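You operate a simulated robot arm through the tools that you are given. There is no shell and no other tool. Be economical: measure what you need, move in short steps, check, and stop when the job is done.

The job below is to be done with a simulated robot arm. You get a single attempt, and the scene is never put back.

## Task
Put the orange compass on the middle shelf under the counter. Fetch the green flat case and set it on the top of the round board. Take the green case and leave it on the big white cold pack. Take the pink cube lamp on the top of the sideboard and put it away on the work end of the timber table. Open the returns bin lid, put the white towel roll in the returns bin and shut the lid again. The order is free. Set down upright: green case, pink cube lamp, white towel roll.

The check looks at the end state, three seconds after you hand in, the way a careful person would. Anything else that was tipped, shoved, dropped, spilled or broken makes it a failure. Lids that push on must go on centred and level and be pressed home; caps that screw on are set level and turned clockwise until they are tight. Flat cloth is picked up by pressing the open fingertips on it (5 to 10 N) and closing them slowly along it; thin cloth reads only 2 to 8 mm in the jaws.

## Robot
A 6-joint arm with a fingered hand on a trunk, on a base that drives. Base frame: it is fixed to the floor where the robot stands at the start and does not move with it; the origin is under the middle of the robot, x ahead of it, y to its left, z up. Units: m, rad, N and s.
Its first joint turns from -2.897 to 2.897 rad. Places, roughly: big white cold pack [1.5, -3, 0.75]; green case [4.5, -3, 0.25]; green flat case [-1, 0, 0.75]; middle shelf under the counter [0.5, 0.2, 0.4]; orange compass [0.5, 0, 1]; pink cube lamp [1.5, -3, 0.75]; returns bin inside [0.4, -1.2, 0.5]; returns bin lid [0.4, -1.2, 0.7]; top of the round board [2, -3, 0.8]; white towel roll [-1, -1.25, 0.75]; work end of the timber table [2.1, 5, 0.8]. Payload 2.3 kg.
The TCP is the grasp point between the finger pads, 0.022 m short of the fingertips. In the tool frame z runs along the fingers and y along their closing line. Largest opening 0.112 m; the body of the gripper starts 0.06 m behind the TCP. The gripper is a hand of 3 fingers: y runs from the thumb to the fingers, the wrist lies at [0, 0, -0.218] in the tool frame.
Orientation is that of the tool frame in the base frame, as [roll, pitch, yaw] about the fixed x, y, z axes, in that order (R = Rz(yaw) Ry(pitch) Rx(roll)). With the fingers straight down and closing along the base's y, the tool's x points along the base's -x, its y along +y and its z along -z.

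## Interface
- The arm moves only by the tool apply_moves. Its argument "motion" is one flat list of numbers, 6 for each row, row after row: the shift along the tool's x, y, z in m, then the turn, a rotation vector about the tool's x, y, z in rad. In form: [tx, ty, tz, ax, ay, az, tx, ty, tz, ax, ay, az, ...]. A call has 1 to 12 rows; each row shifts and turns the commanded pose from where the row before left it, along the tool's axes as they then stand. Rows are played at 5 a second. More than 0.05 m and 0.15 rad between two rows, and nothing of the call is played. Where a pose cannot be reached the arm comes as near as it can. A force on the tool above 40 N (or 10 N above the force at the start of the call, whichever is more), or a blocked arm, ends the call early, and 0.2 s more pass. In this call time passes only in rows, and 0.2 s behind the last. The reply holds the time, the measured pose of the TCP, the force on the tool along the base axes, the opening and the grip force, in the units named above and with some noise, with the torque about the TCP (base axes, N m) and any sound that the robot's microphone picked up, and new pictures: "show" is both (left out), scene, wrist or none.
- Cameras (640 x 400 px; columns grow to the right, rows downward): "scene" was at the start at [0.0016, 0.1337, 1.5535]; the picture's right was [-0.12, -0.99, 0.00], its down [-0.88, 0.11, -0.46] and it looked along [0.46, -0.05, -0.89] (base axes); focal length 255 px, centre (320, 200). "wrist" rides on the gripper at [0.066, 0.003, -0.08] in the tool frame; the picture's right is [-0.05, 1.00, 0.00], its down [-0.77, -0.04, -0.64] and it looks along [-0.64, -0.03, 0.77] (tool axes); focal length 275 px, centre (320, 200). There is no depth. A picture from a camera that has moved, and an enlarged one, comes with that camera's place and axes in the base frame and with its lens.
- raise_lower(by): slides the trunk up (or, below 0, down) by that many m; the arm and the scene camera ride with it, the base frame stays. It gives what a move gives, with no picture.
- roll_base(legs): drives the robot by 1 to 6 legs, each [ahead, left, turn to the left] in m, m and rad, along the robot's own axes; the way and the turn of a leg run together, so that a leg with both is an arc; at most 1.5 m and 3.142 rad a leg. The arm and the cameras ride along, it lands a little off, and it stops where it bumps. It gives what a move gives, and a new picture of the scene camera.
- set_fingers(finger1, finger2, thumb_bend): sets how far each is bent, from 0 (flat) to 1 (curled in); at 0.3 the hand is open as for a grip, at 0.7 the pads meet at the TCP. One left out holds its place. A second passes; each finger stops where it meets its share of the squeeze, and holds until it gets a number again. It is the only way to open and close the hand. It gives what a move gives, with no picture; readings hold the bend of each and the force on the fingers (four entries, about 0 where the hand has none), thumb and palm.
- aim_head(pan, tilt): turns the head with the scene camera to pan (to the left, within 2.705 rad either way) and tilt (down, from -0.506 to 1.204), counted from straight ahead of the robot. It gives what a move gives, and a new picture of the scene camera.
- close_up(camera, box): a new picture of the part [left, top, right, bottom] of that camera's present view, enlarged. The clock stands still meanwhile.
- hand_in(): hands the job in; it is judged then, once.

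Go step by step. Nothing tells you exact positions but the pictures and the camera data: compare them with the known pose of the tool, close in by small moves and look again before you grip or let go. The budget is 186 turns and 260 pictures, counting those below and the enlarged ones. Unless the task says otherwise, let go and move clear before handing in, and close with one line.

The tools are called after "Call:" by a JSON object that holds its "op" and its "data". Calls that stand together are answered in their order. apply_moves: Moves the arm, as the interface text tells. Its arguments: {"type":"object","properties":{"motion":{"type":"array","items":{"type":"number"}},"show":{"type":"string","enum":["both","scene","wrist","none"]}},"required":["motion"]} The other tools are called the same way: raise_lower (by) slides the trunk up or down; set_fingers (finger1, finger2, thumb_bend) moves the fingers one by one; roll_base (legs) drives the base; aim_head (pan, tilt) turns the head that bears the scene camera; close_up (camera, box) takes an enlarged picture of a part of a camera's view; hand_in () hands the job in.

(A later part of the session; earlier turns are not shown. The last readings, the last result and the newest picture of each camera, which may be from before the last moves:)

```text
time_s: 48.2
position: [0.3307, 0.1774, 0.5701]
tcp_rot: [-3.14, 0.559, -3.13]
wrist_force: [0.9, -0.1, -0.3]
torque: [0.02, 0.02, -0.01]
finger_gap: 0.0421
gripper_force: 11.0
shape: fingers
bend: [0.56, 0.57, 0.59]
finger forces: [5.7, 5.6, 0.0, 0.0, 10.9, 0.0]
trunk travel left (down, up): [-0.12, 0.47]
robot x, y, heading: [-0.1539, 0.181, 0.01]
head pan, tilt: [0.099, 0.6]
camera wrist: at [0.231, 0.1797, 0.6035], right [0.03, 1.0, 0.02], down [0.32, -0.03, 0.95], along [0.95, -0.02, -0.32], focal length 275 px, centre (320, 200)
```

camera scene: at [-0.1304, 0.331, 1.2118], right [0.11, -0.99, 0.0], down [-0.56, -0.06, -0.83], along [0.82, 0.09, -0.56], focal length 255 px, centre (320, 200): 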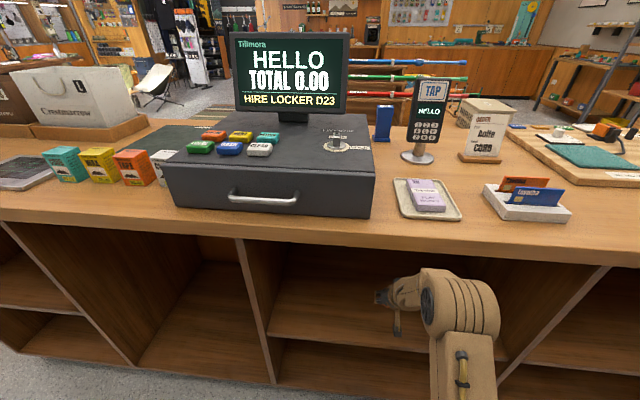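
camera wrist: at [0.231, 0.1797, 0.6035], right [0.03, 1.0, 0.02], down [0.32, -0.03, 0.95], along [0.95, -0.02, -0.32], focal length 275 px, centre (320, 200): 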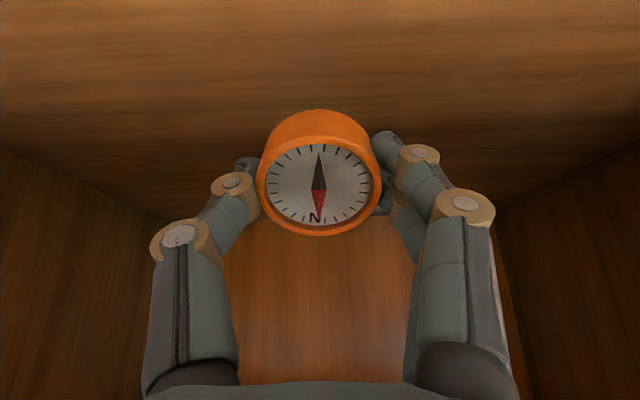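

Over the shelf now. Lower by trunk a bit, then feel down with the arm.

Call:
{"op": "raise_lower", "data": {"by": -0.04}}

Call:
{"op": "apply_moves", "data": {"motion": [0.0053, 0, 0.0085, 0, 0, 0, 0.0053, 0, 0.0085, 0, 0, 0], "show": "both"}}

```text
time_s: 49.1
position: [0.3315, 0.1781, 0.5304]
tcp_rot: [-3.139, 0.559, -3.129]
wrist_force: [-0.1, -0.9, -0.6]
torque: [0.01, 0.02, 0.01]
finger_gap: 0.0421
gripper_force: 11.2
shape: fingers
bend: [0.56, 0.57, 0.59]
finger forces: [5.7, 5.6, 0.1, 0.1, 10.9, 0.1]
trunk travel left (down, up): [-0.08, 0.51]
robot x, y, heading: [-0.1582, 0.1803, 0.007]
head pan, tilt: [0.099, 0.6]
```

```text
time_s: 49.7
position: [0.3377, 0.1782, 0.5163]
tcp_rot: [-3.138, 0.554, -3.13]
wrist_force: [0.4, 0.2, -0.9]
torque: [-0.01, -0.03, -0.03]
finger_gap: 0.0419
gripper_force: 11.2
shape: fingers
bend: [0.56, 0.57, 0.59]
finger forces: [5.7, 5.6, 0.0, 0.0, 10.9, 0.1]
out of reach, approached as far as the arm can: row 1, 2
trunk travel left (down, up): [-0.08, 0.51]
robot x, y, heading: [-0.1554, 0.1806, 0.006]
head pan, tilt: [0.099, 0.6]
camera scene: at [-0.1304, 0.331, 1.1718], right [0.11, -0.99, 0.0], down [-0.56, -0.06, -0.83], along [0.82, 0.09, -0.56], focal length 255 px, centre (320, 200)
camera wrist: at [0.2385, 0.1803, 0.5508], right [0.03, 1.0, 0.02], down [0.32, -0.03, 0.95], along [0.95, -0.02, -0.32], focal length 275 px, centre (320, 200)
```

scene: 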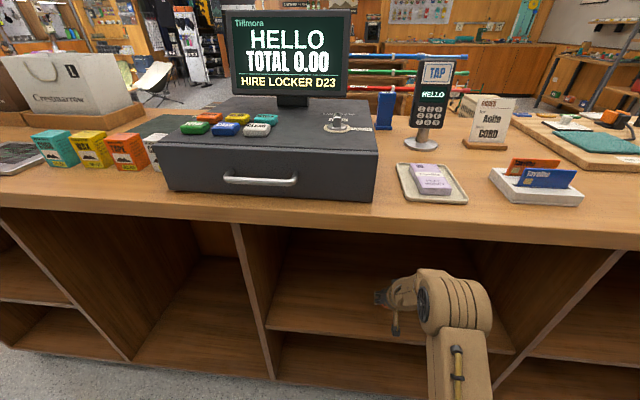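
wrist: 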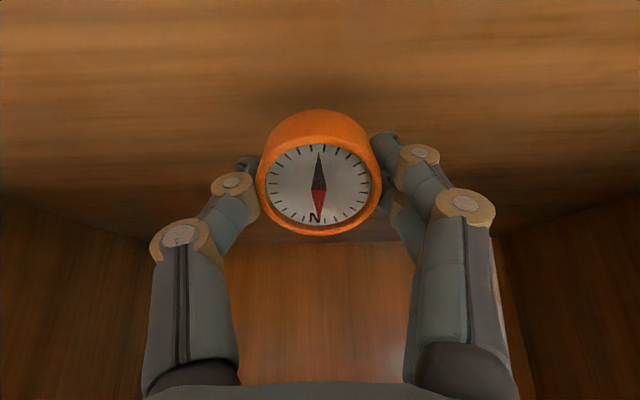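

The arm's own fold limits it, so I'll lower by trunk in small steps, then nudge forward.

Call:
{"op": "raise_lower", "data": {"by": -0.035}}

Call:
{"op": "roll_base", "data": {"legs": [[0.03, 0, 0]]}}

Call:
{"op": "apply_moves", "data": {"motion": [0, 0, 0, 0, 0, 0], "show": "wrist"}}

```text
time_s: 50.5
position: [0.3378, 0.1779, 0.482]
tcp_rot: [-3.138, 0.556, -3.13]
wrist_force: [1.9, 0.2, 5.9]
torque: [-0.01, -0.01, 0.01]
finger_gap: 0.0421
gripper_force: 12.6
shape: fingers
bend: [0.58, 0.57, 0.59]
finger forces: [7.1, 6.2, 0.0, 0.0, 12.0, 0.0]
trunk travel left (down, up): [-0.045, 0.545]
robot x, y, heading: [-0.1581, 0.1776, 0.01]
head pan, tilt: [0.099, 0.6]
```

```text
time_s: 51.3
position: [0.3682, 0.1783, 0.4836]
tcp_rot: [-3.139, 0.555, -3.13]
wrist_force: [1.9, 0.3, 4.8]
torque: [-0.01, -0.01, 0.01]
finger_gap: 0.0423
gripper_force: 12.8
shape: fingers
bend: [0.58, 0.57, 0.59]
finger forces: [6.9, 6.6, 0.0, 0.0, 12.1, 0.0]
trunk travel left (down, up): [-0.045, 0.545]
robot x, y, heading: [-0.1264, 0.1802, 0.011]
head pan, tilt: [0.099, 0.6]
camera scene: at [-0.1011, 0.3312, 1.1368], right [0.11, -0.99, 0.0], down [-0.56, -0.06, -0.83], along [0.82, 0.09, -0.56], focal length 255 px, centre (320, 200)
```

scene: 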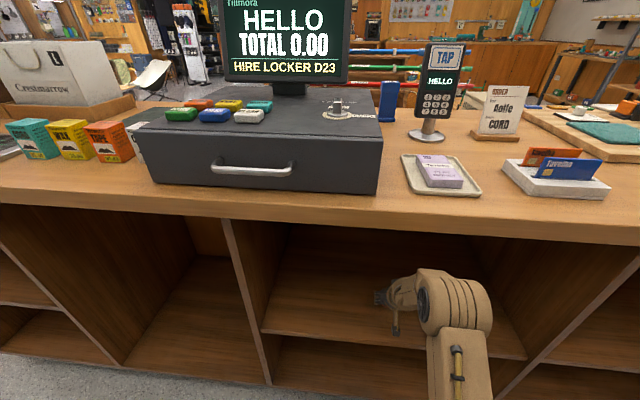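

```text
time_s: 51.7
position: [0.3682, 0.1792, 0.4828]
tcp_rot: [-3.138, 0.555, -3.129]
wrist_force: [0.8, 0.1, 4.1]
torque: [0.01, 0.01, -0.01]
finger_gap: 0.0421
gripper_force: 12.7
shape: fingers
bend: [0.58, 0.57, 0.59]
finger forces: [7.1, 6.2, 0.1, 0.0, 12.2, 0.1]
trunk travel left (down, up): [-0.045, 0.545]
robot x, y, heading: [-0.1269, 0.1819, 0.01]
head pan, tilt: [0.099, 0.6]
camera wrist: at [0.2686, 0.1806, 0.5163], right [0.03, 1.0, 0.02], down [0.32, -0.03, 0.95], along [0.95, -0.02, -0.32], focal length 275 px, centre (320, 200)
```

wrist: 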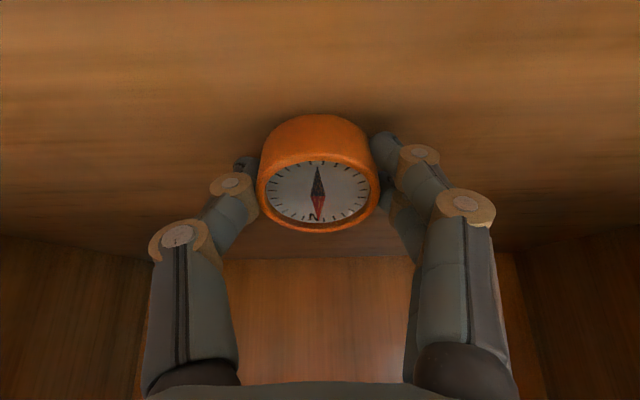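

Contact with the shelf (≈5 N). Release.

Call:
{"op": "set_fingers", "data": {"finger1": 0.4, "finger2": 0.4, "thumb_bend": 0.4}}

Call:
{"op": "apply_moves", "data": {"motion": [0, 0, 0, 0, 0, 0], "show": "wrist"}}

```text
time_s: 52.7
position: [0.3683, 0.1783, 0.4823]
tcp_rot: [-3.137, 0.554, -3.129]
wrist_force: [0.7, -0.8, 0.2]
torque: [0.02, -0.04, 0.0]
finger_gap: 0.0832
gripper_force: 0.0
shape: fingers
bend: [0.4, 0.4, 0.4]
finger forces: [0.0, 0.0, 0.0, 0.0, 0.1, 0.0]
trunk travel left (down, up): [-0.045, 0.545]
robot x, y, heading: [-0.1221, 0.1789, 0.005]
head pan, tilt: [0.099, 0.6]
```

```text
time_s: 53.1
position: [0.367, 0.1784, 0.4825]
tcp_rot: [-3.138, 0.557, -3.13]
wrist_force: [-0.1, -0.4, 0.0]
torque: [0.01, 0.0, 0.0]
finger_gap: 0.0832
gripper_force: 0.0
shape: fingers
bend: [0.4, 0.4, 0.4]
finger forces: [0.1, 0.1, 0.0, 0.0, 0.0, 0.0]
trunk travel left (down, up): [-0.045, 0.545]
robot x, y, heading: [-0.1253, 0.1791, 0.012]
head pan, tilt: [0.099, 0.6]
camera wrist: at [0.2686, 0.1806, 0.516], right [0.03, 1.0, 0.02], down [0.32, -0.03, 0.95], along [0.95, -0.02, -0.32], focal length 275 px, centre (320, 200)
```

wrist: 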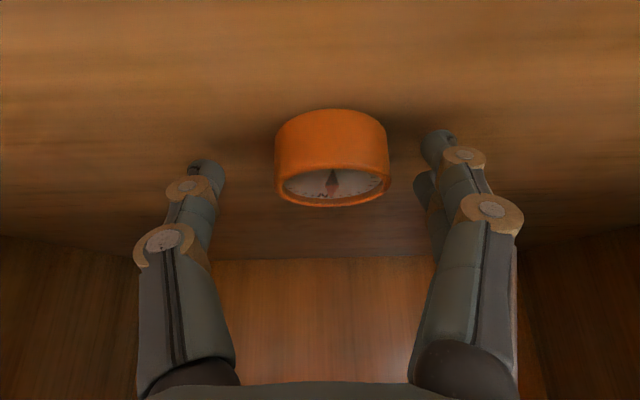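

Compass lies flat on the shelf. Back out, then turn toward the games table.

Call:
{"op": "roll_base", "data": {"legs": [[-0.35, 0, 0]]}}

Call:
{"op": "raise_lower", "data": {"by": 0.35}}

Call:
{"op": "aim_head", "data": {"pan": 2.6, "tilt": 0.7}}

```text
time_s: 55.4
position: [0.0151, 0.1781, 0.4813]
tcp_rot: [-3.137, 0.555, -3.127]
wrist_force: [0.5, 0.0, 0.6]
torque: [-0.03, -0.01, -0.01]
finger_gap: 0.0828
gripper_force: 0.1
shape: fingers
bend: [0.4, 0.4, 0.4]
finger forces: [0.0, 0.1, 0.0, 0.1, 0.0, 0.1]
trunk travel left (down, up): [-0.045, 0.545]
robot x, y, heading: [-0.4793, 0.1762, 0.015]
head pan, tilt: [0.099, 0.6]
camera scene: at [-0.4533, 0.3282, 1.1368], right [0.11, -0.99, 0.0], down [-0.56, -0.06, -0.83], along [0.82, 0.09, -0.56], focal length 255 px, centre (320, 200)
```

scene: 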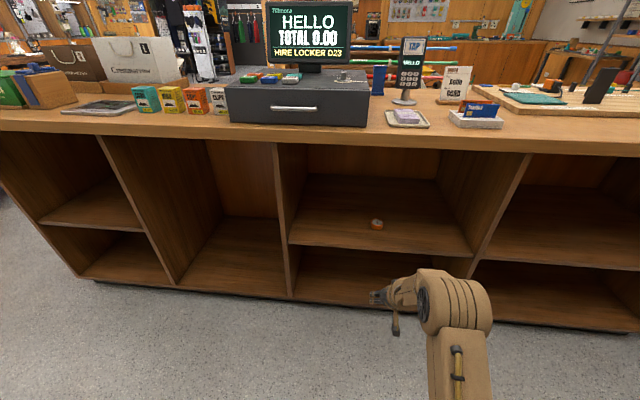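

```text
time_s: 58.8
position: [0.0152, 0.1771, 0.8328]
tcp_rot: [-3.138, 0.555, -3.126]
wrist_force: [0.4, -0.4, -0.2]
torque: [0.01, -0.01, -0.05]
finger_gap: 0.0832
gripper_force: 0.1
shape: fingers
bend: [0.4, 0.4, 0.4]
finger forces: [0.0, 0.1, 0.0, 0.0, 0.0, 0.0]
trunk travel left (down, up): [-0.395, 0.195]
robot x, y, heading: [-0.4757, 0.1791, 0.009]
head pan, tilt: [0.099, 0.6]
```

```text
time_s: 61.1
position: [0.0155, 0.1771, 0.8313]
tcp_rot: [-3.138, 0.555, -3.127]
wrist_force: [-0.4, -0.1, -0.3]
torque: [-0.02, 0.01, -0.02]
finger_gap: 0.0829
gripper_force: 0.0
shape: fingers
bend: [0.4, 0.4, 0.4]
finger forces: [0.0, 0.0, 0.1, 0.0, 0.1, 0.1]
trunk travel left (down, up): [-0.395, 0.195]
robot x, y, heading: [-0.4758, 0.1745, 0.007]
head pan, tilt: [2.601, 0.7]
camera scene: at [-0.6144, 0.3616, 1.4781], right [0.51, 0.86, 0.0], down [0.56, -0.33, -0.76], along [-0.66, 0.39, -0.64], focal length 255 px, centre (320, 200)
```

scene: 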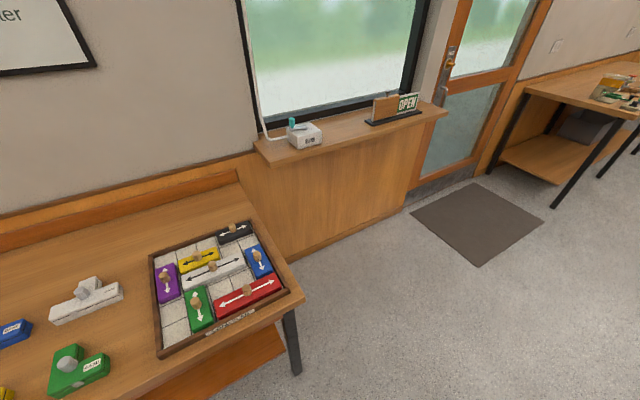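

Call:
{"op": "close_up", "data": {"camera": "scene", "box": [0, 220, 320, 400]}}

Call:
{"op": "aim_head", "data": {"pan": -2.7, "tilt": 0.7}}

```text
2.00 times, centred on (160, 310) of scene
camera zoom: at [-0.6144, 0.3616, 1.4781], right [0.51, 0.86, 0.0], down [0.56, -0.33, -0.76], along [-0.66, 0.39, -0.64], focal length 509 px, centre (640, -20)
```

zoom: 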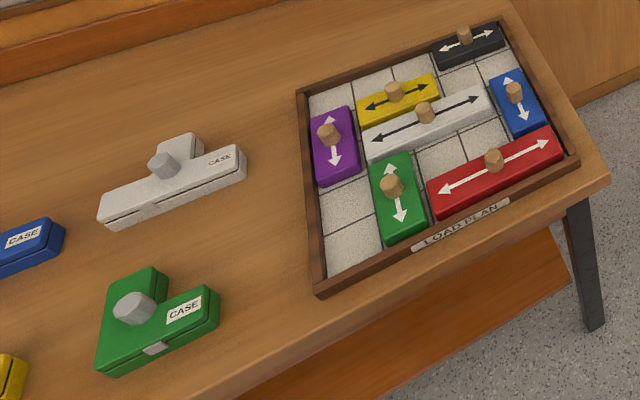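

```text
time_s: 65.2
position: [0.0167, 0.1769, 0.8322]
tcp_rot: [-3.138, 0.554, -3.126]
wrist_force: [-0.9, 0.6, 0.0]
torque: [-0.01, 0.01, 0.0]
finger_gap: 0.0831
gripper_force: 0.0
shape: fingers
bend: [0.4, 0.4, 0.4]
finger forces: [0.1, 0.0, 0.0, 0.0, 0.1, 0.1]
trunk travel left (down, up): [-0.395, 0.195]
robot x, y, heading: [-0.4798, 0.1758, 0.01]
head pan, tilt: [-2.7, 0.7]
camera scene: at [-0.6176, 0.2814, 1.4781], right [-0.44, 0.9, 0.0], down [0.58, 0.28, -0.76], along [-0.69, -0.33, -0.64], focal length 255 px, centre (320, 200)
```

scene: 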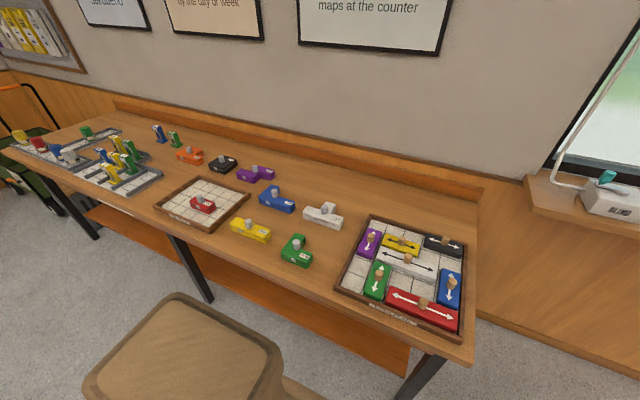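

The green flat case (L-shaped, with a grey knob) is at about (-1.09, -0.03) on the games table, whose edge is near x=-0.98. Straighten the hand, raise, and turn around.

Call:
{"op": "raise_lower", "data": {"by": 0.19}}

Call:
{"op": "apply_moves", "data": {"motion": [0.03, 0, -0.002, 0, 0.139, 0, 0.03, 0, -0.002, 0, 0.139, 0, 0.03, 0, -0.002, 0, 0.139, 0, 0.03, 0, -0.002, 0, 0.138, 0], "show": "none"}}

Call:
{"op": "roll_base", "data": {"legs": [[0, 0, 1.57], [0, 0, 1.565]]}}

Call:
{"op": "aim_head", "data": {"pan": -0.2, "tilt": 0.9}}

```text
time_s: 67.3
position: [0.0146, 0.1779, 1.0226]
tcp_rot: [-3.139, 0.555, -3.125]
wrist_force: [0.2, -0.5, 0.5]
torque: [0.0, 0.03, -0.01]
finger_gap: 0.0831
gripper_force: 0.1
shape: fingers
bend: [0.4, 0.4, 0.4]
finger forces: [0.0, 0.0, 0.1, 0.0, 0.0, 0.0]
trunk travel left (down, up): [-0.585, 0.005]
robot x, y, heading: [-0.48, 0.1794, 0.008]
head pan, tilt: [-2.7, 0.7]
```

```text
time_s: 68.3
position: [-0.0783, 0.1839, 0.9907]
tcp_rot: [3.117, 0.089, -3.115]
wrist_force: [-0.9, 0.5, 0.6]
torque: [-0.01, 0.01, 0.01]
finger_gap: 0.0831
gripper_force: 0.1
shape: fingers
bend: [0.4, 0.4, 0.4]
finger forces: [0.0, 0.1, 0.0, 0.0, 0.0, 0.1]
out of reach, approached as far as the arm can: row 1
trunk travel left (down, up): [-0.585, 0.005]
robot x, y, heading: [-0.4789, 0.177, 0.011]
head pan, tilt: [-2.7, 0.7]
```

```text
time_s: 76.3
position: [-0.8786, 0.1729, 0.9904]
tcp_rot: [3.116, 0.09, 0.026]
wrist_force: [0.6, -0.4, -0.5]
torque: [-0.02, 0.0, -0.01]
finger_gap: 0.0834
gripper_force: 0.1
shape: fingers
bend: [0.4, 0.4, 0.4]
finger forces: [0.0, 0.1, 0.0, 0.0, 0.1, 0.0]
trunk travel left (down, up): [-0.585, 0.005]
robot x, y, heading: [-0.48, 0.1772, -3.133]
head pan, tilt: [-2.7, 0.7]
camera scene: at [-0.3419, 0.0752, 1.6681], right [0.44, -0.9, 0.0], down [-0.58, -0.28, -0.76], along [0.69, 0.33, -0.64], focal length 255 px, centre (320, 200)
```

scene: 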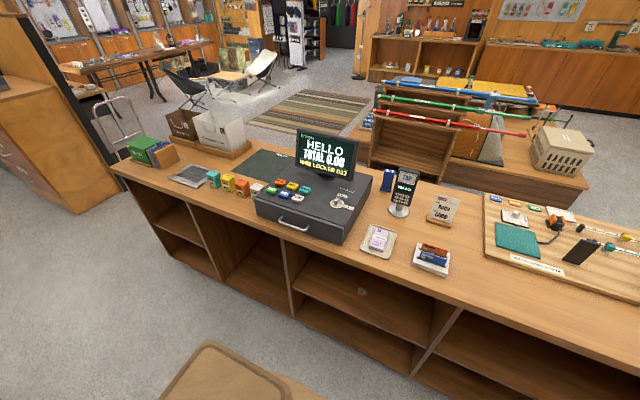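

```text
time_s: 78.6
position: [-0.8786, 0.1717, 0.9907]
tcp_rot: [3.115, 0.091, 0.026]
wrist_force: [-1.0, -0.3, 0.2]
torque: [-0.02, 0.05, 0.03]
finger_gap: 0.0833
gripper_force: 0.0
shape: fingers
bend: [0.4, 0.4, 0.4]
finger forces: [0.0, 0.1, 0.1, 0.0, 0.1, 0.1]
trunk travel left (down, up): [-0.585, 0.005]
robot x, y, heading: [-0.4788, 0.1775, -3.136]
head pan, tilt: [-0.201, 0.901]
camera scene: at [-0.4925, 0.0527, 1.652], right [0.19, 0.98, 0.0], down [0.77, -0.15, -0.62], along [-0.61, 0.12, -0.78], focal length 255 px, centre (320, 200)
```

scene: 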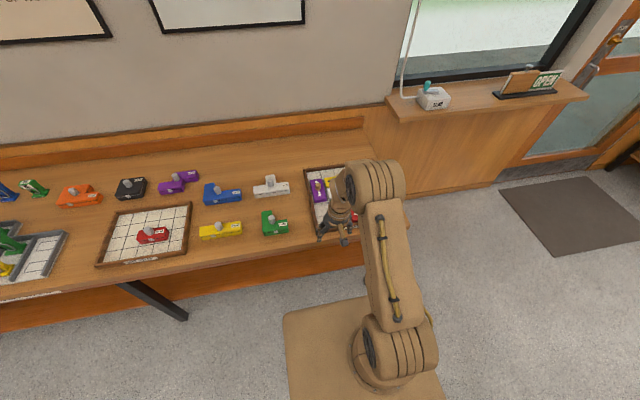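

Call:
{"op": "roll_base", "data": {"legs": [[0, 0.205, 0], [0.21, 0, 0]]}}

Call:
{"op": "apply_moves", "data": {"motion": [0, 0, 0, 0.013, 0.045, 0.013, 0, 0, 0, 0.013, 0.045, 0.013], "show": "wrist"}}

```text
time_s: 81.5
position: [-1.0868, -0.0363, 0.9918]
tcp_rot: [3.115, 0.09, 0.025]
wrist_force: [-0.7, 0.6, 0.4]
torque: [0.02, -0.01, -0.01]
finger_gap: 0.0835
gripper_force: 0.0
shape: fingers
bend: [0.4, 0.4, 0.4]
finger forces: [0.0, 0.1, 0.0, 0.0, 0.0, 0.0]
trunk travel left (down, up): [-0.585, 0.005]
robot x, y, heading: [-0.684, -0.0321, -3.137]
head pan, tilt: [-0.201, 0.901]
camera scene: at [-0.701, -0.1574, 1.652], right [0.19, 0.98, 0.0], down [0.77, -0.15, -0.62], along [-0.61, 0.12, -0.78], focal length 255 px, centre (320, 200)
```

scene: 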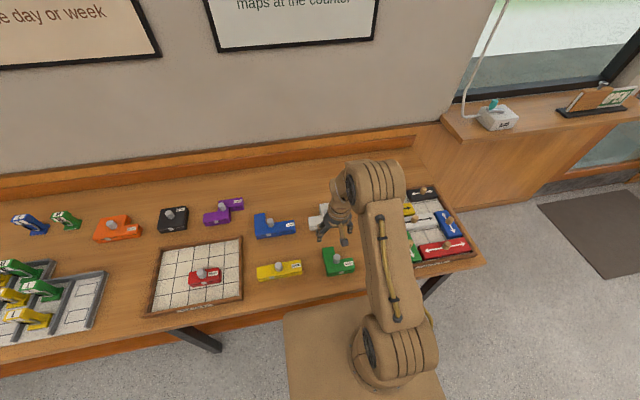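

```text
time_s: 82.1
position: [-1.0865, -0.0361, 0.9892]
tcp_rot: [3.141, 0.0, 0.0]
wrist_force: [0.1, -1.0, 0.1]
torque: [0.01, -0.01, 0.01]
finger_gap: 0.0832
gripper_force: 0.0
shape: fingers
bend: [0.4, 0.4, 0.4]
finger forces: [0.1, 0.1, 0.0, 0.1, 0.1, 0.0]
trunk travel left (down, up): [-0.585, 0.005]
robot x, y, heading: [-0.6864, -0.0309, -3.134]
head pan, tilt: [-0.201, 0.901]
camera wrist: at [-1.0211, -0.0397, 1.0712], right [-0.05, -1.0, 0.0], down [-0.77, 0.04, 0.64], along [-0.64, 0.03, -0.77], focal length 275 px, centre (320, 200)
```

wrist: 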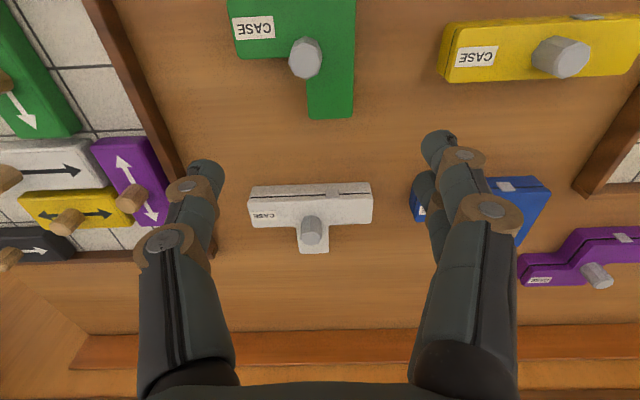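

Knob of the green case is nearly under the TCP at (-1.08, -0.02). Lower and re-check.

Call:
{"op": "raise_lower", "data": {"by": -0.11}}

Call:
{"op": "apply_moves", "data": {"motion": [0.005, 0.012, 0, 0, 0, 0], "show": "wrist"}}

Call:
{"op": "close_up", "data": {"camera": "scene", "box": [240, 140, 400, 300]}}

```text
time_s: 83.5
position: [-1.0865, -0.0368, 0.8808]
tcp_rot: [3.14, 0.003, 0.0]
wrist_force: [0.7, 0.0, -0.6]
torque: [0.05, 0.02, 0.01]
finger_gap: 0.0833
gripper_force: 0.0
shape: fingers
bend: [0.4, 0.4, 0.4]
finger forces: [0.0, 0.0, 0.1, 0.0, 0.1, 0.1]
trunk travel left (down, up): [-0.475, 0.115]
robot x, y, heading: [-0.6855, -0.0274, -3.129]
head pan, tilt: [-0.201, 0.901]
```

```text
time_s: 83.9
position: [-1.0817, -0.0476, 0.8811]
tcp_rot: [-3.141, 0.001, 0.001]
wrist_force: [0.1, 0.2, -0.6]
torque: [-0.01, 0.0, 0.01]
finger_gap: 0.0835
gripper_force: 0.0
shape: fingers
bend: [0.4, 0.4, 0.4]
finger forces: [0.1, 0.0, 0.1, 0.0, 0.0, 0.0]
trunk travel left (down, up): [-0.475, 0.115]
robot x, y, heading: [-0.6847, -0.0353, -3.135]
head pan, tilt: [-0.201, 0.901]
camera wrist: at [-1.0158, -0.052, 0.9616], right [-0.05, -1.0, 0.0], down [-0.77, 0.04, 0.64], along [-0.64, 0.03, -0.77], focal length 275 px, centre (320, 200)
```

wrist: 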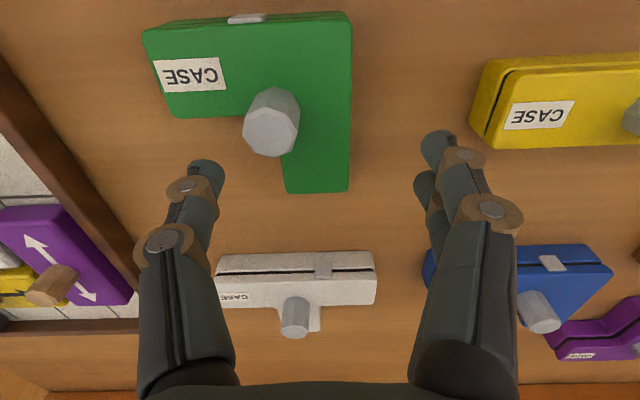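

```text
2.50 times, centred on (320, 220) of scene
camera zoom: at [-0.7002, -0.1579, 1.542], right [0.19, 0.98, 0.0], down [0.77, -0.15, -0.62], along [-0.61, 0.12, -0.78], focal length 637 px, centre (320, 150)
```

zoom: 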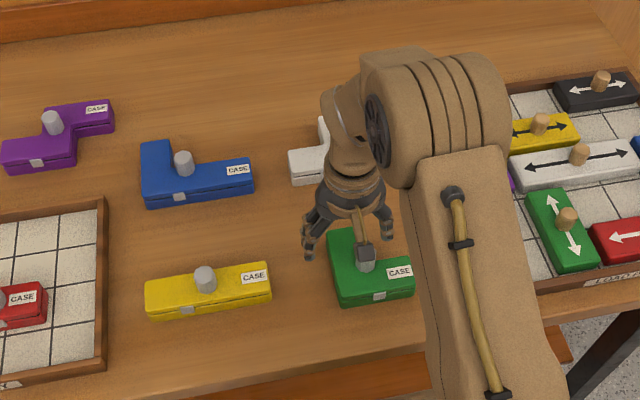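

Knob top triangulates to (-1.071, -0.027, 0.844). Align and descend.

Call:
{"op": "apply_moves", "data": {"motion": [0.0105, -0.021, 0, 0, 0, 0, 0, 0, 0.015, 0, 0, 0, 0, 0, 0.012, 0, 0, 0, 0, 0, 0.006, 0, 0, 0], "show": "wrist"}}

Call:
{"op": "close_up", "data": {"camera": "scene", "box": [280, 180, 400, 280]}}

```text
time_s: 84.9
position: [-1.0713, -0.0283, 0.8477]
tcp_rot: [3.139, 0.0, -0.002]
wrist_force: [0.0, 0.2, -0.6]
torque: [0.02, -0.01, 0.0]
finger_gap: 0.0833
gripper_force: 0.1
shape: fingers
bend: [0.4, 0.4, 0.4]
finger forces: [0.0, 0.1, 0.0, 0.1, 0.1, 0.0]
trunk travel left (down, up): [-0.475, 0.115]
robot x, y, heading: [-0.6886, -0.0315, -3.133]
head pan, tilt: [-0.201, 0.901]
camera wrist: at [-1.0055, -0.0313, 0.9287], right [-0.05, -1.0, 0.0], down [-0.77, 0.04, 0.64], along [-0.64, 0.03, -0.77], focal length 275 px, centre (320, 200)
```

wrist: 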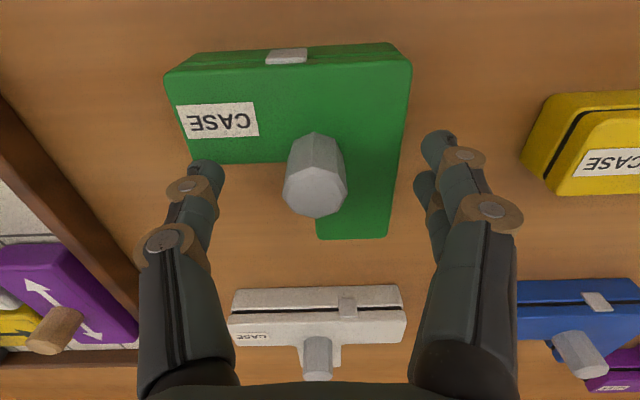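

```text
4.00 times, centred on (340, 230) of scene
camera zoom: at [-0.7006, -0.1575, 1.542], right [0.19, 0.98, 0.0], down [0.77, -0.15, -0.62], along [-0.61, 0.12, -0.78], focal length 1018 px, centre (240, 80)
```

zoom: 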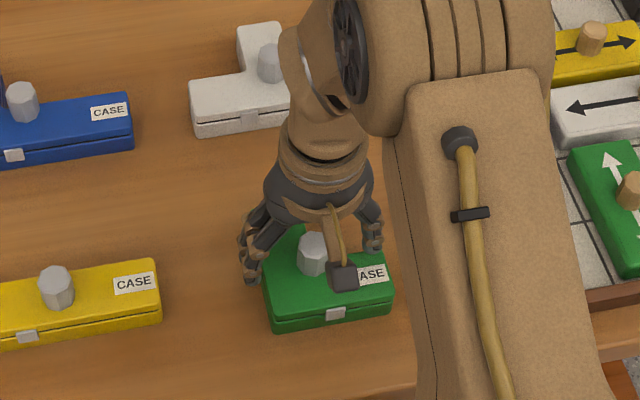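

Aligned. Slightly lower and grip the knob.

Call:
{"op": "apply_moves", "data": {"motion": [0, 0, 0.008, 0, 0, 0], "show": "none"}}

Call:
{"op": "set_fingers", "data": {"finger1": 0.68, "finger2": 0.68, "thumb_bend": 0.68}}

Call:
{"op": "apply_moves", "data": {"motion": [0, 0, -0.02, 0, 0, 0, 0, 0, -0.03, 0, 0, 0], "show": "wrist"}}

```text
time_s: 85.3
position: [-1.0716, -0.029, 0.8406]
tcp_rot: [3.141, 0.004, 0.0]
wrist_force: [-1.6, -0.2, 3.9]
torque: [0.23, 0.06, 0.05]
finger_gap: 0.0841
gripper_force: 2.4
shape: fingers
bend: [0.4, 0.4, 0.4]
finger forces: [0.0, 0.0, 0.1, 0.1, 4.2, 0.0]
trunk travel left (down, up): [-0.475, 0.115]
robot x, y, heading: [-0.688, -0.0316, -3.132]
head pan, tilt: [-0.201, 0.901]
```

```text
time_s: 86.3
position: [-1.0701, -0.0278, 0.8413]
tcp_rot: [3.141, 0.005, 0.0]
wrist_force: [-4.5, -4.8, 31.2]
torque: [-0.26, 0.14, -0.07]
finger_gap: 0.0412
gripper_force: 26.3
shape: fingers
bend: [0.53, 0.52, 0.64]
finger forces: [13.1, 12.5, 0.0, 0.0, 28.4, 0.0]
trunk travel left (down, up): [-0.475, 0.115]
robot x, y, heading: [-0.6838, -0.0307, -3.136]
head pan, tilt: [-0.201, 0.901]
```

```text
time_s: 86.9
position: [-1.0703, -0.0272, 0.8917]
tcp_rot: [3.14, -0.002, 0.0]
wrist_force: [0.1, 0.4, -1.7]
torque: [0.03, 0.01, 0.0]
finger_gap: 0.0185
gripper_force: 4.1
shape: fingers
bend: [0.62, 0.61, 0.66]
finger forces: [2.1, 2.4, 0.0, 0.0, 3.7, 0.1]
trunk travel left (down, up): [-0.475, 0.115]
robot x, y, heading: [-0.6868, -0.0313, -3.131]
head pan, tilt: [-0.201, 0.901]
camera wrist: at [-1.0049, -0.0293, 0.9723], right [-0.05, -1.0, 0.0], down [-0.77, 0.04, 0.64], along [-0.63, 0.03, -0.77], focal length 275 px, centre (320, 200)
```

wrist: 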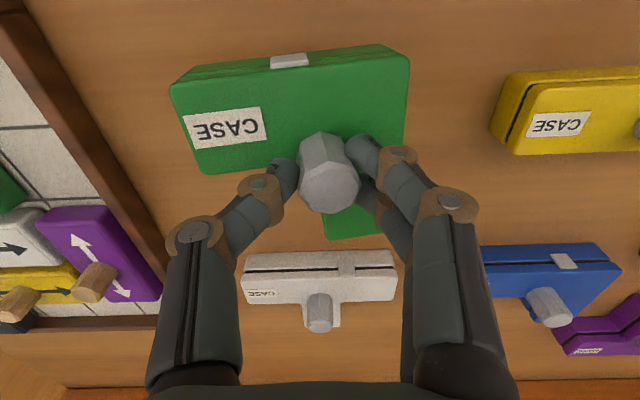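

The case came up with the hand. Tighten the squeeze and re-check.

Call:
{"op": "set_fingers", "data": {"finger1": 0.8, "finger2": 0.8, "thumb_bend": 0.8}}

Call:
{"op": "apply_moves", "data": {"motion": [0, 0, -0.02, 0, 0, 0], "show": "both"}}

```text
time_s: 87.9
position: [-1.0704, -0.0264, 0.892]
tcp_rot: [3.141, 0.001, 0.001]
wrist_force: [0.0, 0.9, -1.1]
torque: [-0.01, -0.03, -0.01]
finger_gap: 0.0158
gripper_force: 16.7
shape: fingers
bend: [0.65, 0.63, 0.68]
finger forces: [8.5, 8.7, 0.1, 0.0, 15.6, 0.1]
trunk travel left (down, up): [-0.475, 0.115]
robot x, y, heading: [-0.6822, -0.0288, -3.134]
head pan, tilt: [-0.201, 0.901]
```

```text
time_s: 88.3
position: [-1.0714, -0.0259, 0.9105]
tcp_rot: [3.141, 0.001, -0.001]
wrist_force: [0.8, 0.5, -0.2]
torque: [0.0, 0.02, 0.02]
finger_gap: 0.0161
gripper_force: 16.1
shape: fingers
bend: [0.65, 0.63, 0.68]
finger forces: [8.5, 8.8, 0.0, 0.1, 15.5, 0.0]
trunk travel left (down, up): [-0.475, 0.115]
robot x, y, heading: [-0.6872, -0.0369, -3.132]
head pan, tilt: [-0.201, 0.901]
camera scene: at [-0.7001, -0.1575, 1.542], right [0.19, 0.98, 0.0], down [0.77, -0.15, -0.62], along [-0.61, 0.12, -0.78], focal length 255 px, centre (320, 200)
camera wrist: at [-1.0055, -0.0295, 0.9916], right [-0.05, -1.0, 0.0], down [-0.77, 0.04, 0.64], along [-0.64, 0.03, -0.77], focal length 275 px, centre (320, 200)
```

scene: 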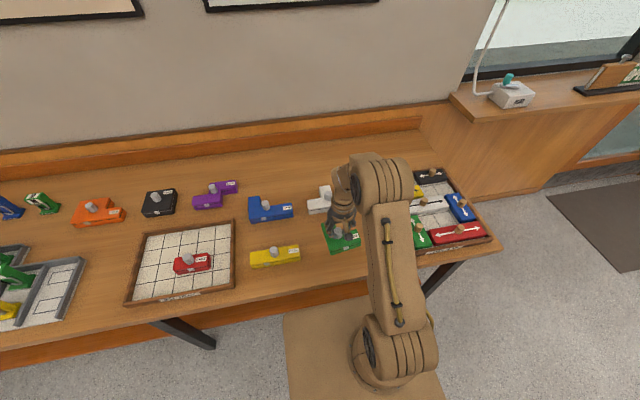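
wrist: 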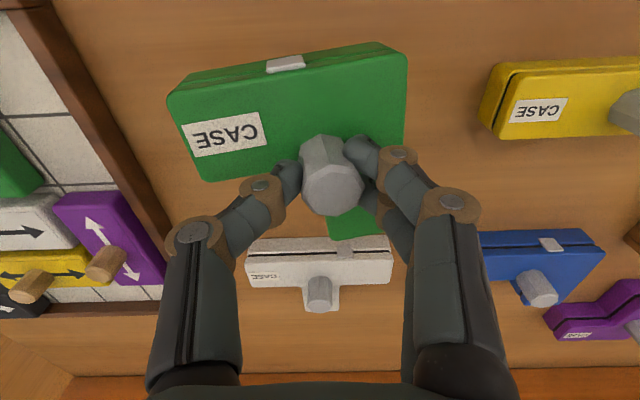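

Case is held securely. Raise, back away and turn toward the hire desk side (−y).

Call:
{"op": "raise_lower", "data": {"by": 0.11}}

Call:
{"op": "roll_base", "data": {"legs": [[-0.3, 0, 0], [0, 0, 1.57], [1.2, 0, 0]]}}

Call:
{"op": "aim_head", "data": {"pan": 0.4, "tilt": 0.5}}

```text
time_s: 89.7
position: [-1.0708, -0.0259, 1.0211]
tcp_rot: [-3.141, 0.0, -0.002]
wrist_force: [0.9, -0.1, -0.7]
torque: [0.04, 0.0, 0.01]
finger_gap: 0.0158
gripper_force: 16.2
shape: fingers
bend: [0.65, 0.63, 0.68]
finger forces: [8.5, 9.0, 0.0, 0.0, 15.6, 0.1]
trunk travel left (down, up): [-0.585, 0.005]
robot x, y, heading: [-0.6829, -0.0289, -3.133]
head pan, tilt: [-0.201, 0.901]
```

```text
time_s: 101.2
position: [-0.3531, -1.6112, 1.02]
tcp_rot: [-3.141, 0.0, 1.598]
wrist_force: [0.2, -0.3, -1.2]
torque: [-0.01, 0.06, 0.0]
finger_gap: 0.0156
gripper_force: 16.6
shape: fingers
bend: [0.65, 0.63, 0.68]
finger forces: [8.1, 9.2, 0.0, 0.0, 15.5, 0.0]
trunk travel left (down, up): [-0.585, 0.005]
robot x, y, heading: [-0.3557, -1.2237, -1.534]
head pan, tilt: [-0.201, 0.901]
camera scene: at [-0.2328, -1.2351, 1.652], right [-0.99, 0.17, 0.0], down [0.13, 0.77, -0.62], along [-0.1, -0.61, -0.78], focal length 255 px, centre (320, 200)
```

scene: 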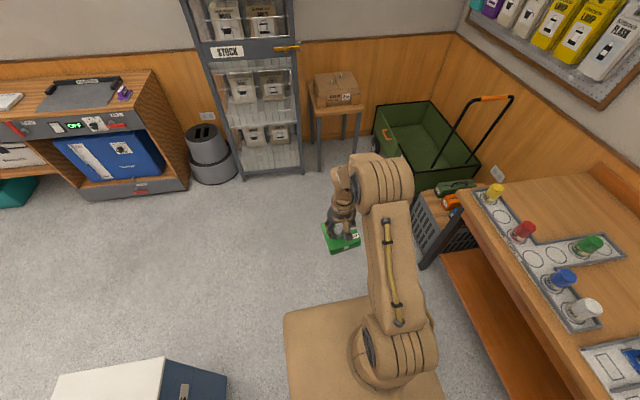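

```text
time_s: 102.2
position: [-0.3528, -1.6114, 1.0216]
tcp_rot: [3.141, -0.001, 1.6]
wrist_force: [0.7, 0.8, -1.6]
torque: [-0.02, -0.02, 0.02]
finger_gap: 0.0155
gripper_force: 16.5
shape: fingers
bend: [0.65, 0.63, 0.68]
finger forces: [8.1, 9.2, 0.0, 0.0, 15.5, 0.0]
trunk travel left (down, up): [-0.585, 0.005]
robot x, y, heading: [-0.3546, -1.2237, -1.535]
head pan, tilt: [0.4, 0.499]
camera scene: at [-0.1822, -1.2431, 1.6858], right [-0.91, -0.42, 0.0], down [-0.2, 0.43, -0.88], along [0.37, -0.8, -0.48], focal length 255 px, centre (320, 200)
```

scene: 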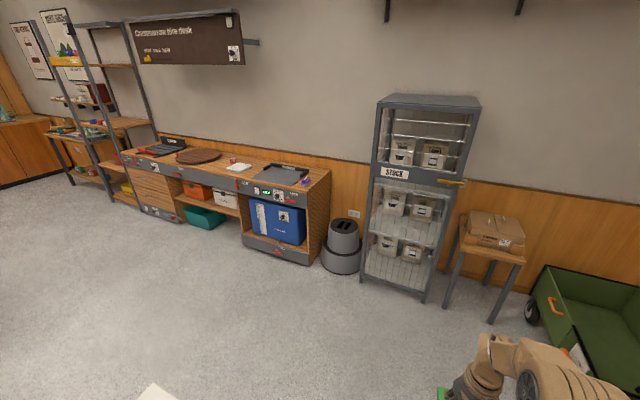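

Hire desk is visible with the round board near (2.1, -3.1). Drive there in legs.

Call:
{"op": "roll_base", "data": {"legs": [[0.8, 0, -0.036], [0, 1.25, 0], [0, 1.2, 0]]}}

Call:
{"op": "aim_head", "data": {"pan": 0.0, "tilt": 0.7}}

```text
time_s: 118.2
position: [2.1095, -2.4238, 1.0202]
tcp_rot: [-3.141, 0.0, 1.552]
wrist_force: [-0.6, 0.5, -1.3]
torque: [0.04, 0.04, 0.0]
finger_gap: 0.0153
gripper_force: 16.6
shape: fingers
bend: [0.65, 0.63, 0.68]
finger forces: [8.1, 9.3, 0.0, 0.0, 15.7, 0.0]
trunk travel left (down, up): [-0.585, 0.005]
robot x, y, heading: [2.1217, -2.0375, -1.576]
head pan, tilt: [0.4, 0.499]
camera scene: at [2.2952, -2.0635, 1.6858], right [-0.93, -0.38, 0.0], down [-0.18, 0.44, -0.88], along [0.33, -0.81, -0.48], focal length 255 px, centre (320, 200)
```

scene: 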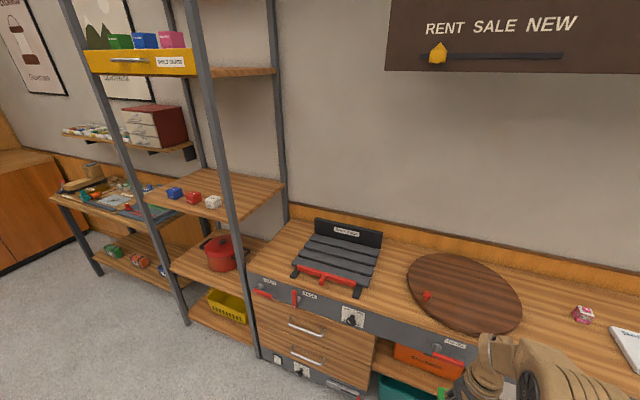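

```text
time_s: 119.0
position: [2.1078, -2.4219, 1.0215]
tcp_rot: [-3.141, 0.001, 1.554]
wrist_force: [0.2, -0.2, -1.2]
torque: [-0.02, -0.03, -0.01]
finger_gap: 0.0157
gripper_force: 16.3
shape: fingers
bend: [0.65, 0.63, 0.68]
finger forces: [8.0, 9.2, 0.1, 0.1, 15.7, 0.0]
trunk travel left (down, up): [-0.585, 0.005]
robot x, y, heading: [2.1215, -2.0381, -1.578]
head pan, tilt: [0.0, 0.7]
camera scene: at [2.2597, -2.0643, 1.6682], right [-1.0, 0.01, 0.0], down [0.01, 0.64, -0.77], along [-0.01, -0.77, -0.64], focal length 255 px, centre (320, 200)
```

scene: 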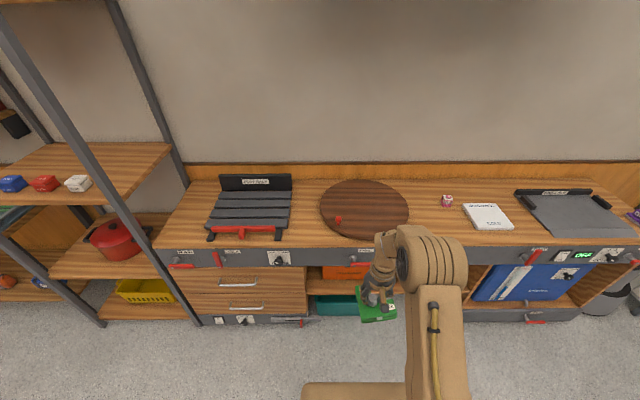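

Call:
{"op": "close_up", "data": {"camera": "scene", "box": [300, 150, 540, 300]}}

Call:
{"op": "roll_base", "data": {"legs": [[0.4, -0.06, 0]]}}

Call:
{"op": "aim_head", "data": {"pan": -0.2, "tilt": 1.0}}

```text
2.67 times, centred on (420, 225) of scene
camera zoom: at [2.2597, -2.0643, 1.6682], right [-1.0, 0.01, 0.0], down [0.01, 0.64, -0.77], along [-0.01, -0.77, -0.64], focal length 679 px, centre (53, 133)
```

zoom: 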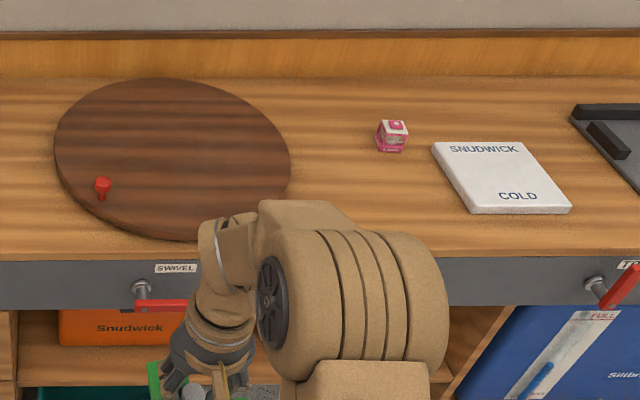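

```text
time_s: 121.5
position: [2.041, -2.8187, 1.0212]
tcp_rot: [-3.141, -0.001, 1.547]
wrist_force: [0.9, -0.8, -1.6]
torque: [0.0, 0.01, -0.04]
finger_gap: 0.0157
gripper_force: 16.5
shape: fingers
bend: [0.65, 0.63, 0.68]
finger forces: [8.2, 9.4, 0.0, 0.0, 15.7, 0.0]
trunk travel left (down, up): [-0.585, 0.005]
robot x, y, heading: [2.0584, -2.4351, -1.588]
head pan, tilt: [0.0, 0.7]
camera scene: at [2.1953, -2.4608, 1.6681], right [-1.0, 0.02, 0.0], down [0.01, 0.64, -0.76], along [-0.01, -0.76, -0.64], focal length 255 px, centre (320, 200)
```

scene: 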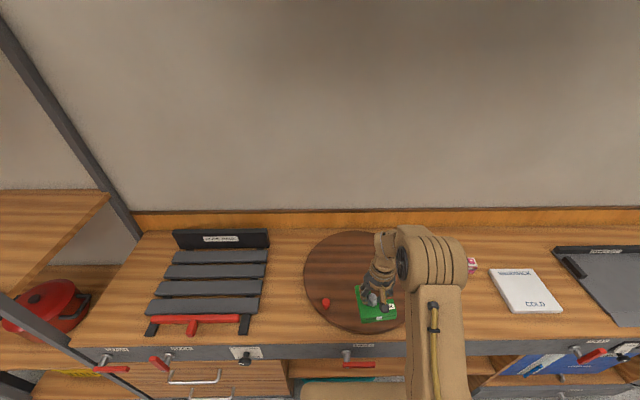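

```text
time_s: 122.3
position: [2.0419, -2.8186, 1.0215]
tcp_rot: [3.141, 0.002, 1.548]
wrist_force: [1.1, -0.2, -1.4]
torque: [-0.02, -0.02, 0.02]
finger_gap: 0.0156
gripper_force: 16.8
shape: fingers
bend: [0.65, 0.63, 0.68]
finger forces: [8.1, 9.3, 0.0, 0.0, 15.7, 0.1]
trunk travel left (down, up): [-0.585, 0.005]
robot x, y, heading: [2.0567, -2.4315, -1.585]
head pan, tilt: [-0.201, 1.0]
camera scene: at [2.1818, -2.4433, 1.6448], right [-0.98, 0.21, 0.0], down [0.18, 0.82, -0.54], along [-0.12, -0.53, -0.84], focal length 255 px, centre (320, 200)
```

scene: 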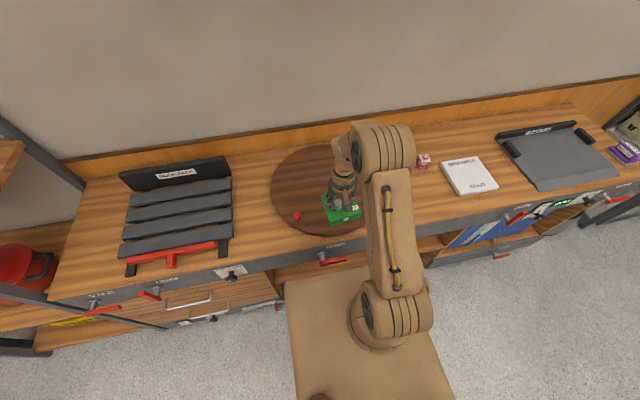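

Drive slightly closer and look through the wrist camera at the board.

Call:
{"op": "roll_base", "data": {"legs": [[0.06, -0.02, 0.015]]}}

Call:
{"op": "raise_lower", "data": {"by": -0.08}}

Call:
{"op": "apply_moves", "data": {"motion": [-0.025, 0, 0, 0, 0, 0, -0.025, 0, 0, 0, 0, 0], "show": "both"}}

```text
time_s: 123.3
position: [2.0267, -2.8808, 1.0206]
tcp_rot: [3.14, 0.0, 1.565]
wrist_force: [-0.2, -0.5, -0.8]
torque: [0.02, 0.02, -0.01]
finger_gap: 0.0154
gripper_force: 16.4
shape: fingers
bend: [0.65, 0.63, 0.68]
finger forces: [8.1, 9.3, 0.0, 0.0, 15.7, 0.0]
trunk travel left (down, up): [-0.585, 0.005]
robot x, y, heading: [2.038, -2.491, -1.573]
head pan, tilt: [-0.201, 1.0]
camera scene: at [2.1609, -2.5033, 1.6448], right [-0.98, 0.2, 0.0], down [0.17, 0.83, -0.54], along [-0.11, -0.53, -0.84], focal length 255 px, centre (320, 200)
```

scene: 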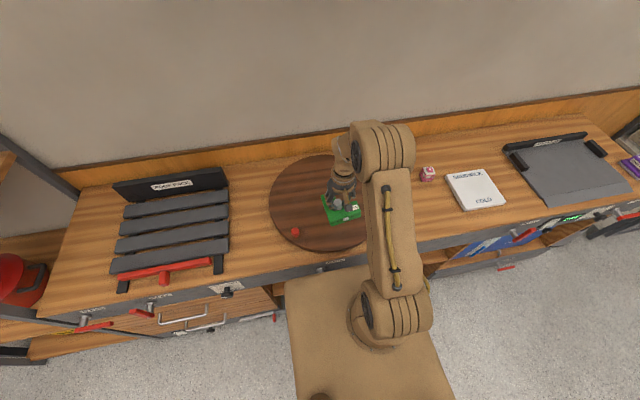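

```text
time_s: 124.5
position: [2.0264, -2.879, 0.9416]
tcp_rot: [-3.141, 0.003, 1.565]
wrist_force: [-0.3, -0.5, -1.2]
torque: [0.0, -0.04, -0.01]
finger_gap: 0.0155
gripper_force: 16.2
shape: fingers
bend: [0.65, 0.63, 0.68]
finger forces: [8.1, 9.3, 0.0, 0.1, 15.6, 0.0]
trunk travel left (down, up): [-0.505, 0.085]
robot x, y, heading: [2.0376, -2.4935, -1.575]
head pan, tilt: [-0.201, 1.0]
```

```text
time_s: 125.1
position: [2.027, -2.9303, 0.9407]
tcp_rot: [3.139, 0.0, 1.564]
wrist_force: [0.5, 0.6, -1.8]
torque: [0.0, -0.03, 0.0]
finger_gap: 0.0153
gripper_force: 16.2
shape: fingers
bend: [0.65, 0.63, 0.68]
finger forces: [8.1, 9.3, 0.1, 0.0, 15.7, 0.0]
trunk travel left (down, up): [-0.505, 0.085]
robot x, y, heading: [2.0377, -2.4942, -1.571]
head pan, tilt: [-0.201, 1.0]
camera scene: at [2.1614, -2.5024, 1.5648], right [-0.98, 0.2, 0.0], down [0.17, 0.82, -0.54], along [-0.11, -0.53, -0.84], focal length 255 px, centre (320, 200)
camera wrist: at [2.0295, -2.8635, 1.0207], right [1.0, -0.05, 0.0], down [-0.04, -0.77, 0.64], along [-0.03, -0.63, -0.77], focal length 275 px, centre (320, 200)
```

scene: 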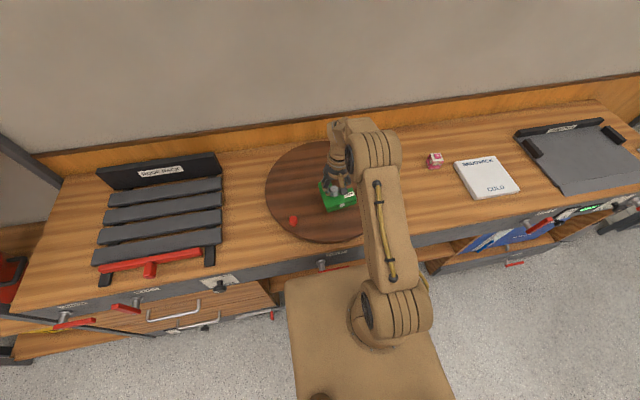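
wrist: 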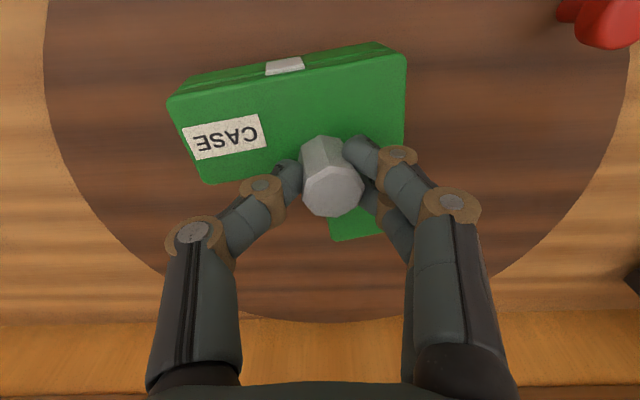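

The case is well inside the board's rim. Lower and feel for contact.

Call:
{"op": "apply_moves", "data": {"motion": [0, 0, 0.01, 0, 0, 0, 0, 0, 0.01, 0, 0, 0, 0, 0, 0.01, 0, 0, 0], "show": "scene"}}

Call:
{"op": "close_up", "data": {"camera": "scene", "box": [260, 120, 400, 250]}}

```text
time_s: 125.9
position: [2.0271, -2.9301, 0.91]
tcp_rot: [3.139, 0.0, 1.562]
wrist_force: [0.0, 0.5, -1.2]
torque: [0.01, -0.02, -0.01]
finger_gap: 0.0155
gripper_force: 16.8
shape: fingers
bend: [0.65, 0.63, 0.68]
finger forces: [8.1, 9.4, 0.0, 0.0, 15.7, 0.1]
trunk travel left (down, up): [-0.505, 0.085]
robot x, y, heading: [2.0379, -2.4921, -1.572]
head pan, tilt: [-0.201, 1.0]
camera scene: at [2.1613, -2.5021, 1.5648], right [-0.98, 0.2, 0.0], down [0.17, 0.82, -0.54], along [-0.11, -0.53, -0.84], focal length 255 px, centre (320, 200)
```

scene: 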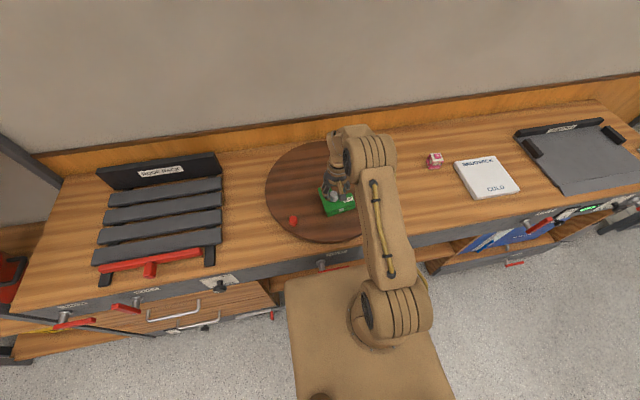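

```text
3.08 times, centred on (330, 185) of scene
camera zoom: at [2.1613, -2.5021, 1.5648], right [-0.98, 0.2, 0.0], down [0.17, 0.82, -0.54], along [-0.11, -0.53, -0.84], focal length 784 px, centre (289, 246)
```

zoom: 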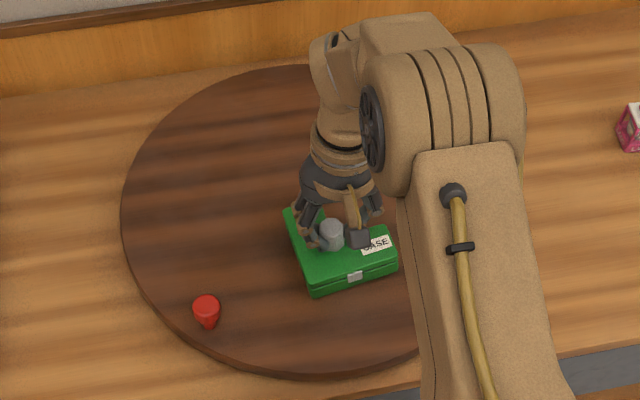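

Still above the board; keep descending.

Call:
{"op": "apply_moves", "data": {"motion": [0, 0, 0.01, 0, 0, 0, 0, 0, 0.01, 0, 0, 0, 0, 0, 0.01, 0, 0, 0], "show": "none"}}

Call:
{"op": "apply_moves", "data": {"motion": [0, 0, 0.005, 0, 0, 0, 0, 0, 0.005, 0, 0, 0], "show": "wrist"}}

```text
time_s: 126.6
position: [2.0271, -2.9274, 0.8921]
tcp_rot: [3.141, 0.009, 1.562]
wrist_force: [-2.1, 8.7, 29.7]
torque: [0.08, -0.19, 0.03]
finger_gap: 0.0108
gripper_force: 28.7
shape: fingers
bend: [0.7, 0.7, 0.71]
finger forces: [13.7, 22.8, 0.0, 0.0, 21.5, 0.0]
trunk travel left (down, up): [-0.505, 0.085]
robot x, y, heading: [2.0354, -2.4924, -1.575]
head pan, tilt: [-0.201, 1.0]
stopped in row 3: the force on the tool passed its limit at 48 N (the readings are from after the stop); the commanded pose is now the measured one
```

```text
time_s: 126.9
position: [2.027, -2.9284, 0.8927]
tcp_rot: [3.14, 0.014, 1.563]
wrist_force: [-1.0, 10.4, 33.2]
torque: [0.08, -0.28, 0.06]
finger_gap: 0.0115
gripper_force: 30.8
shape: fingers
bend: [0.71, 0.7, 0.71]
finger forces: [13.6, 26.9, 0.0, 0.0, 22.0, 0.1]
trunk travel left (down, up): [-0.505, 0.085]
robot x, y, heading: [2.0379, -2.4968, -1.572]
head pan, tilt: [-0.201, 1.0]
stopped in row 1: the force on the tool passed its limit at 47 N (the readings are from after the stop); the commanded pose is now the measured one
camera wrist: at [2.0298, -2.8609, 0.9719], right [1.0, -0.06, 0.0], down [-0.04, -0.76, 0.65], along [-0.03, -0.65, -0.76], focal length 275 px, centre (320, 200)
```

wrist: 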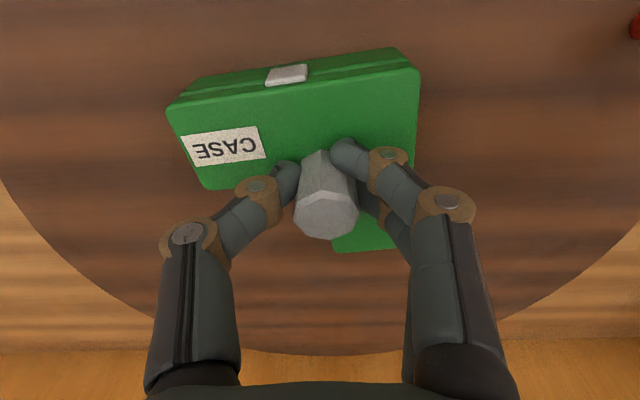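

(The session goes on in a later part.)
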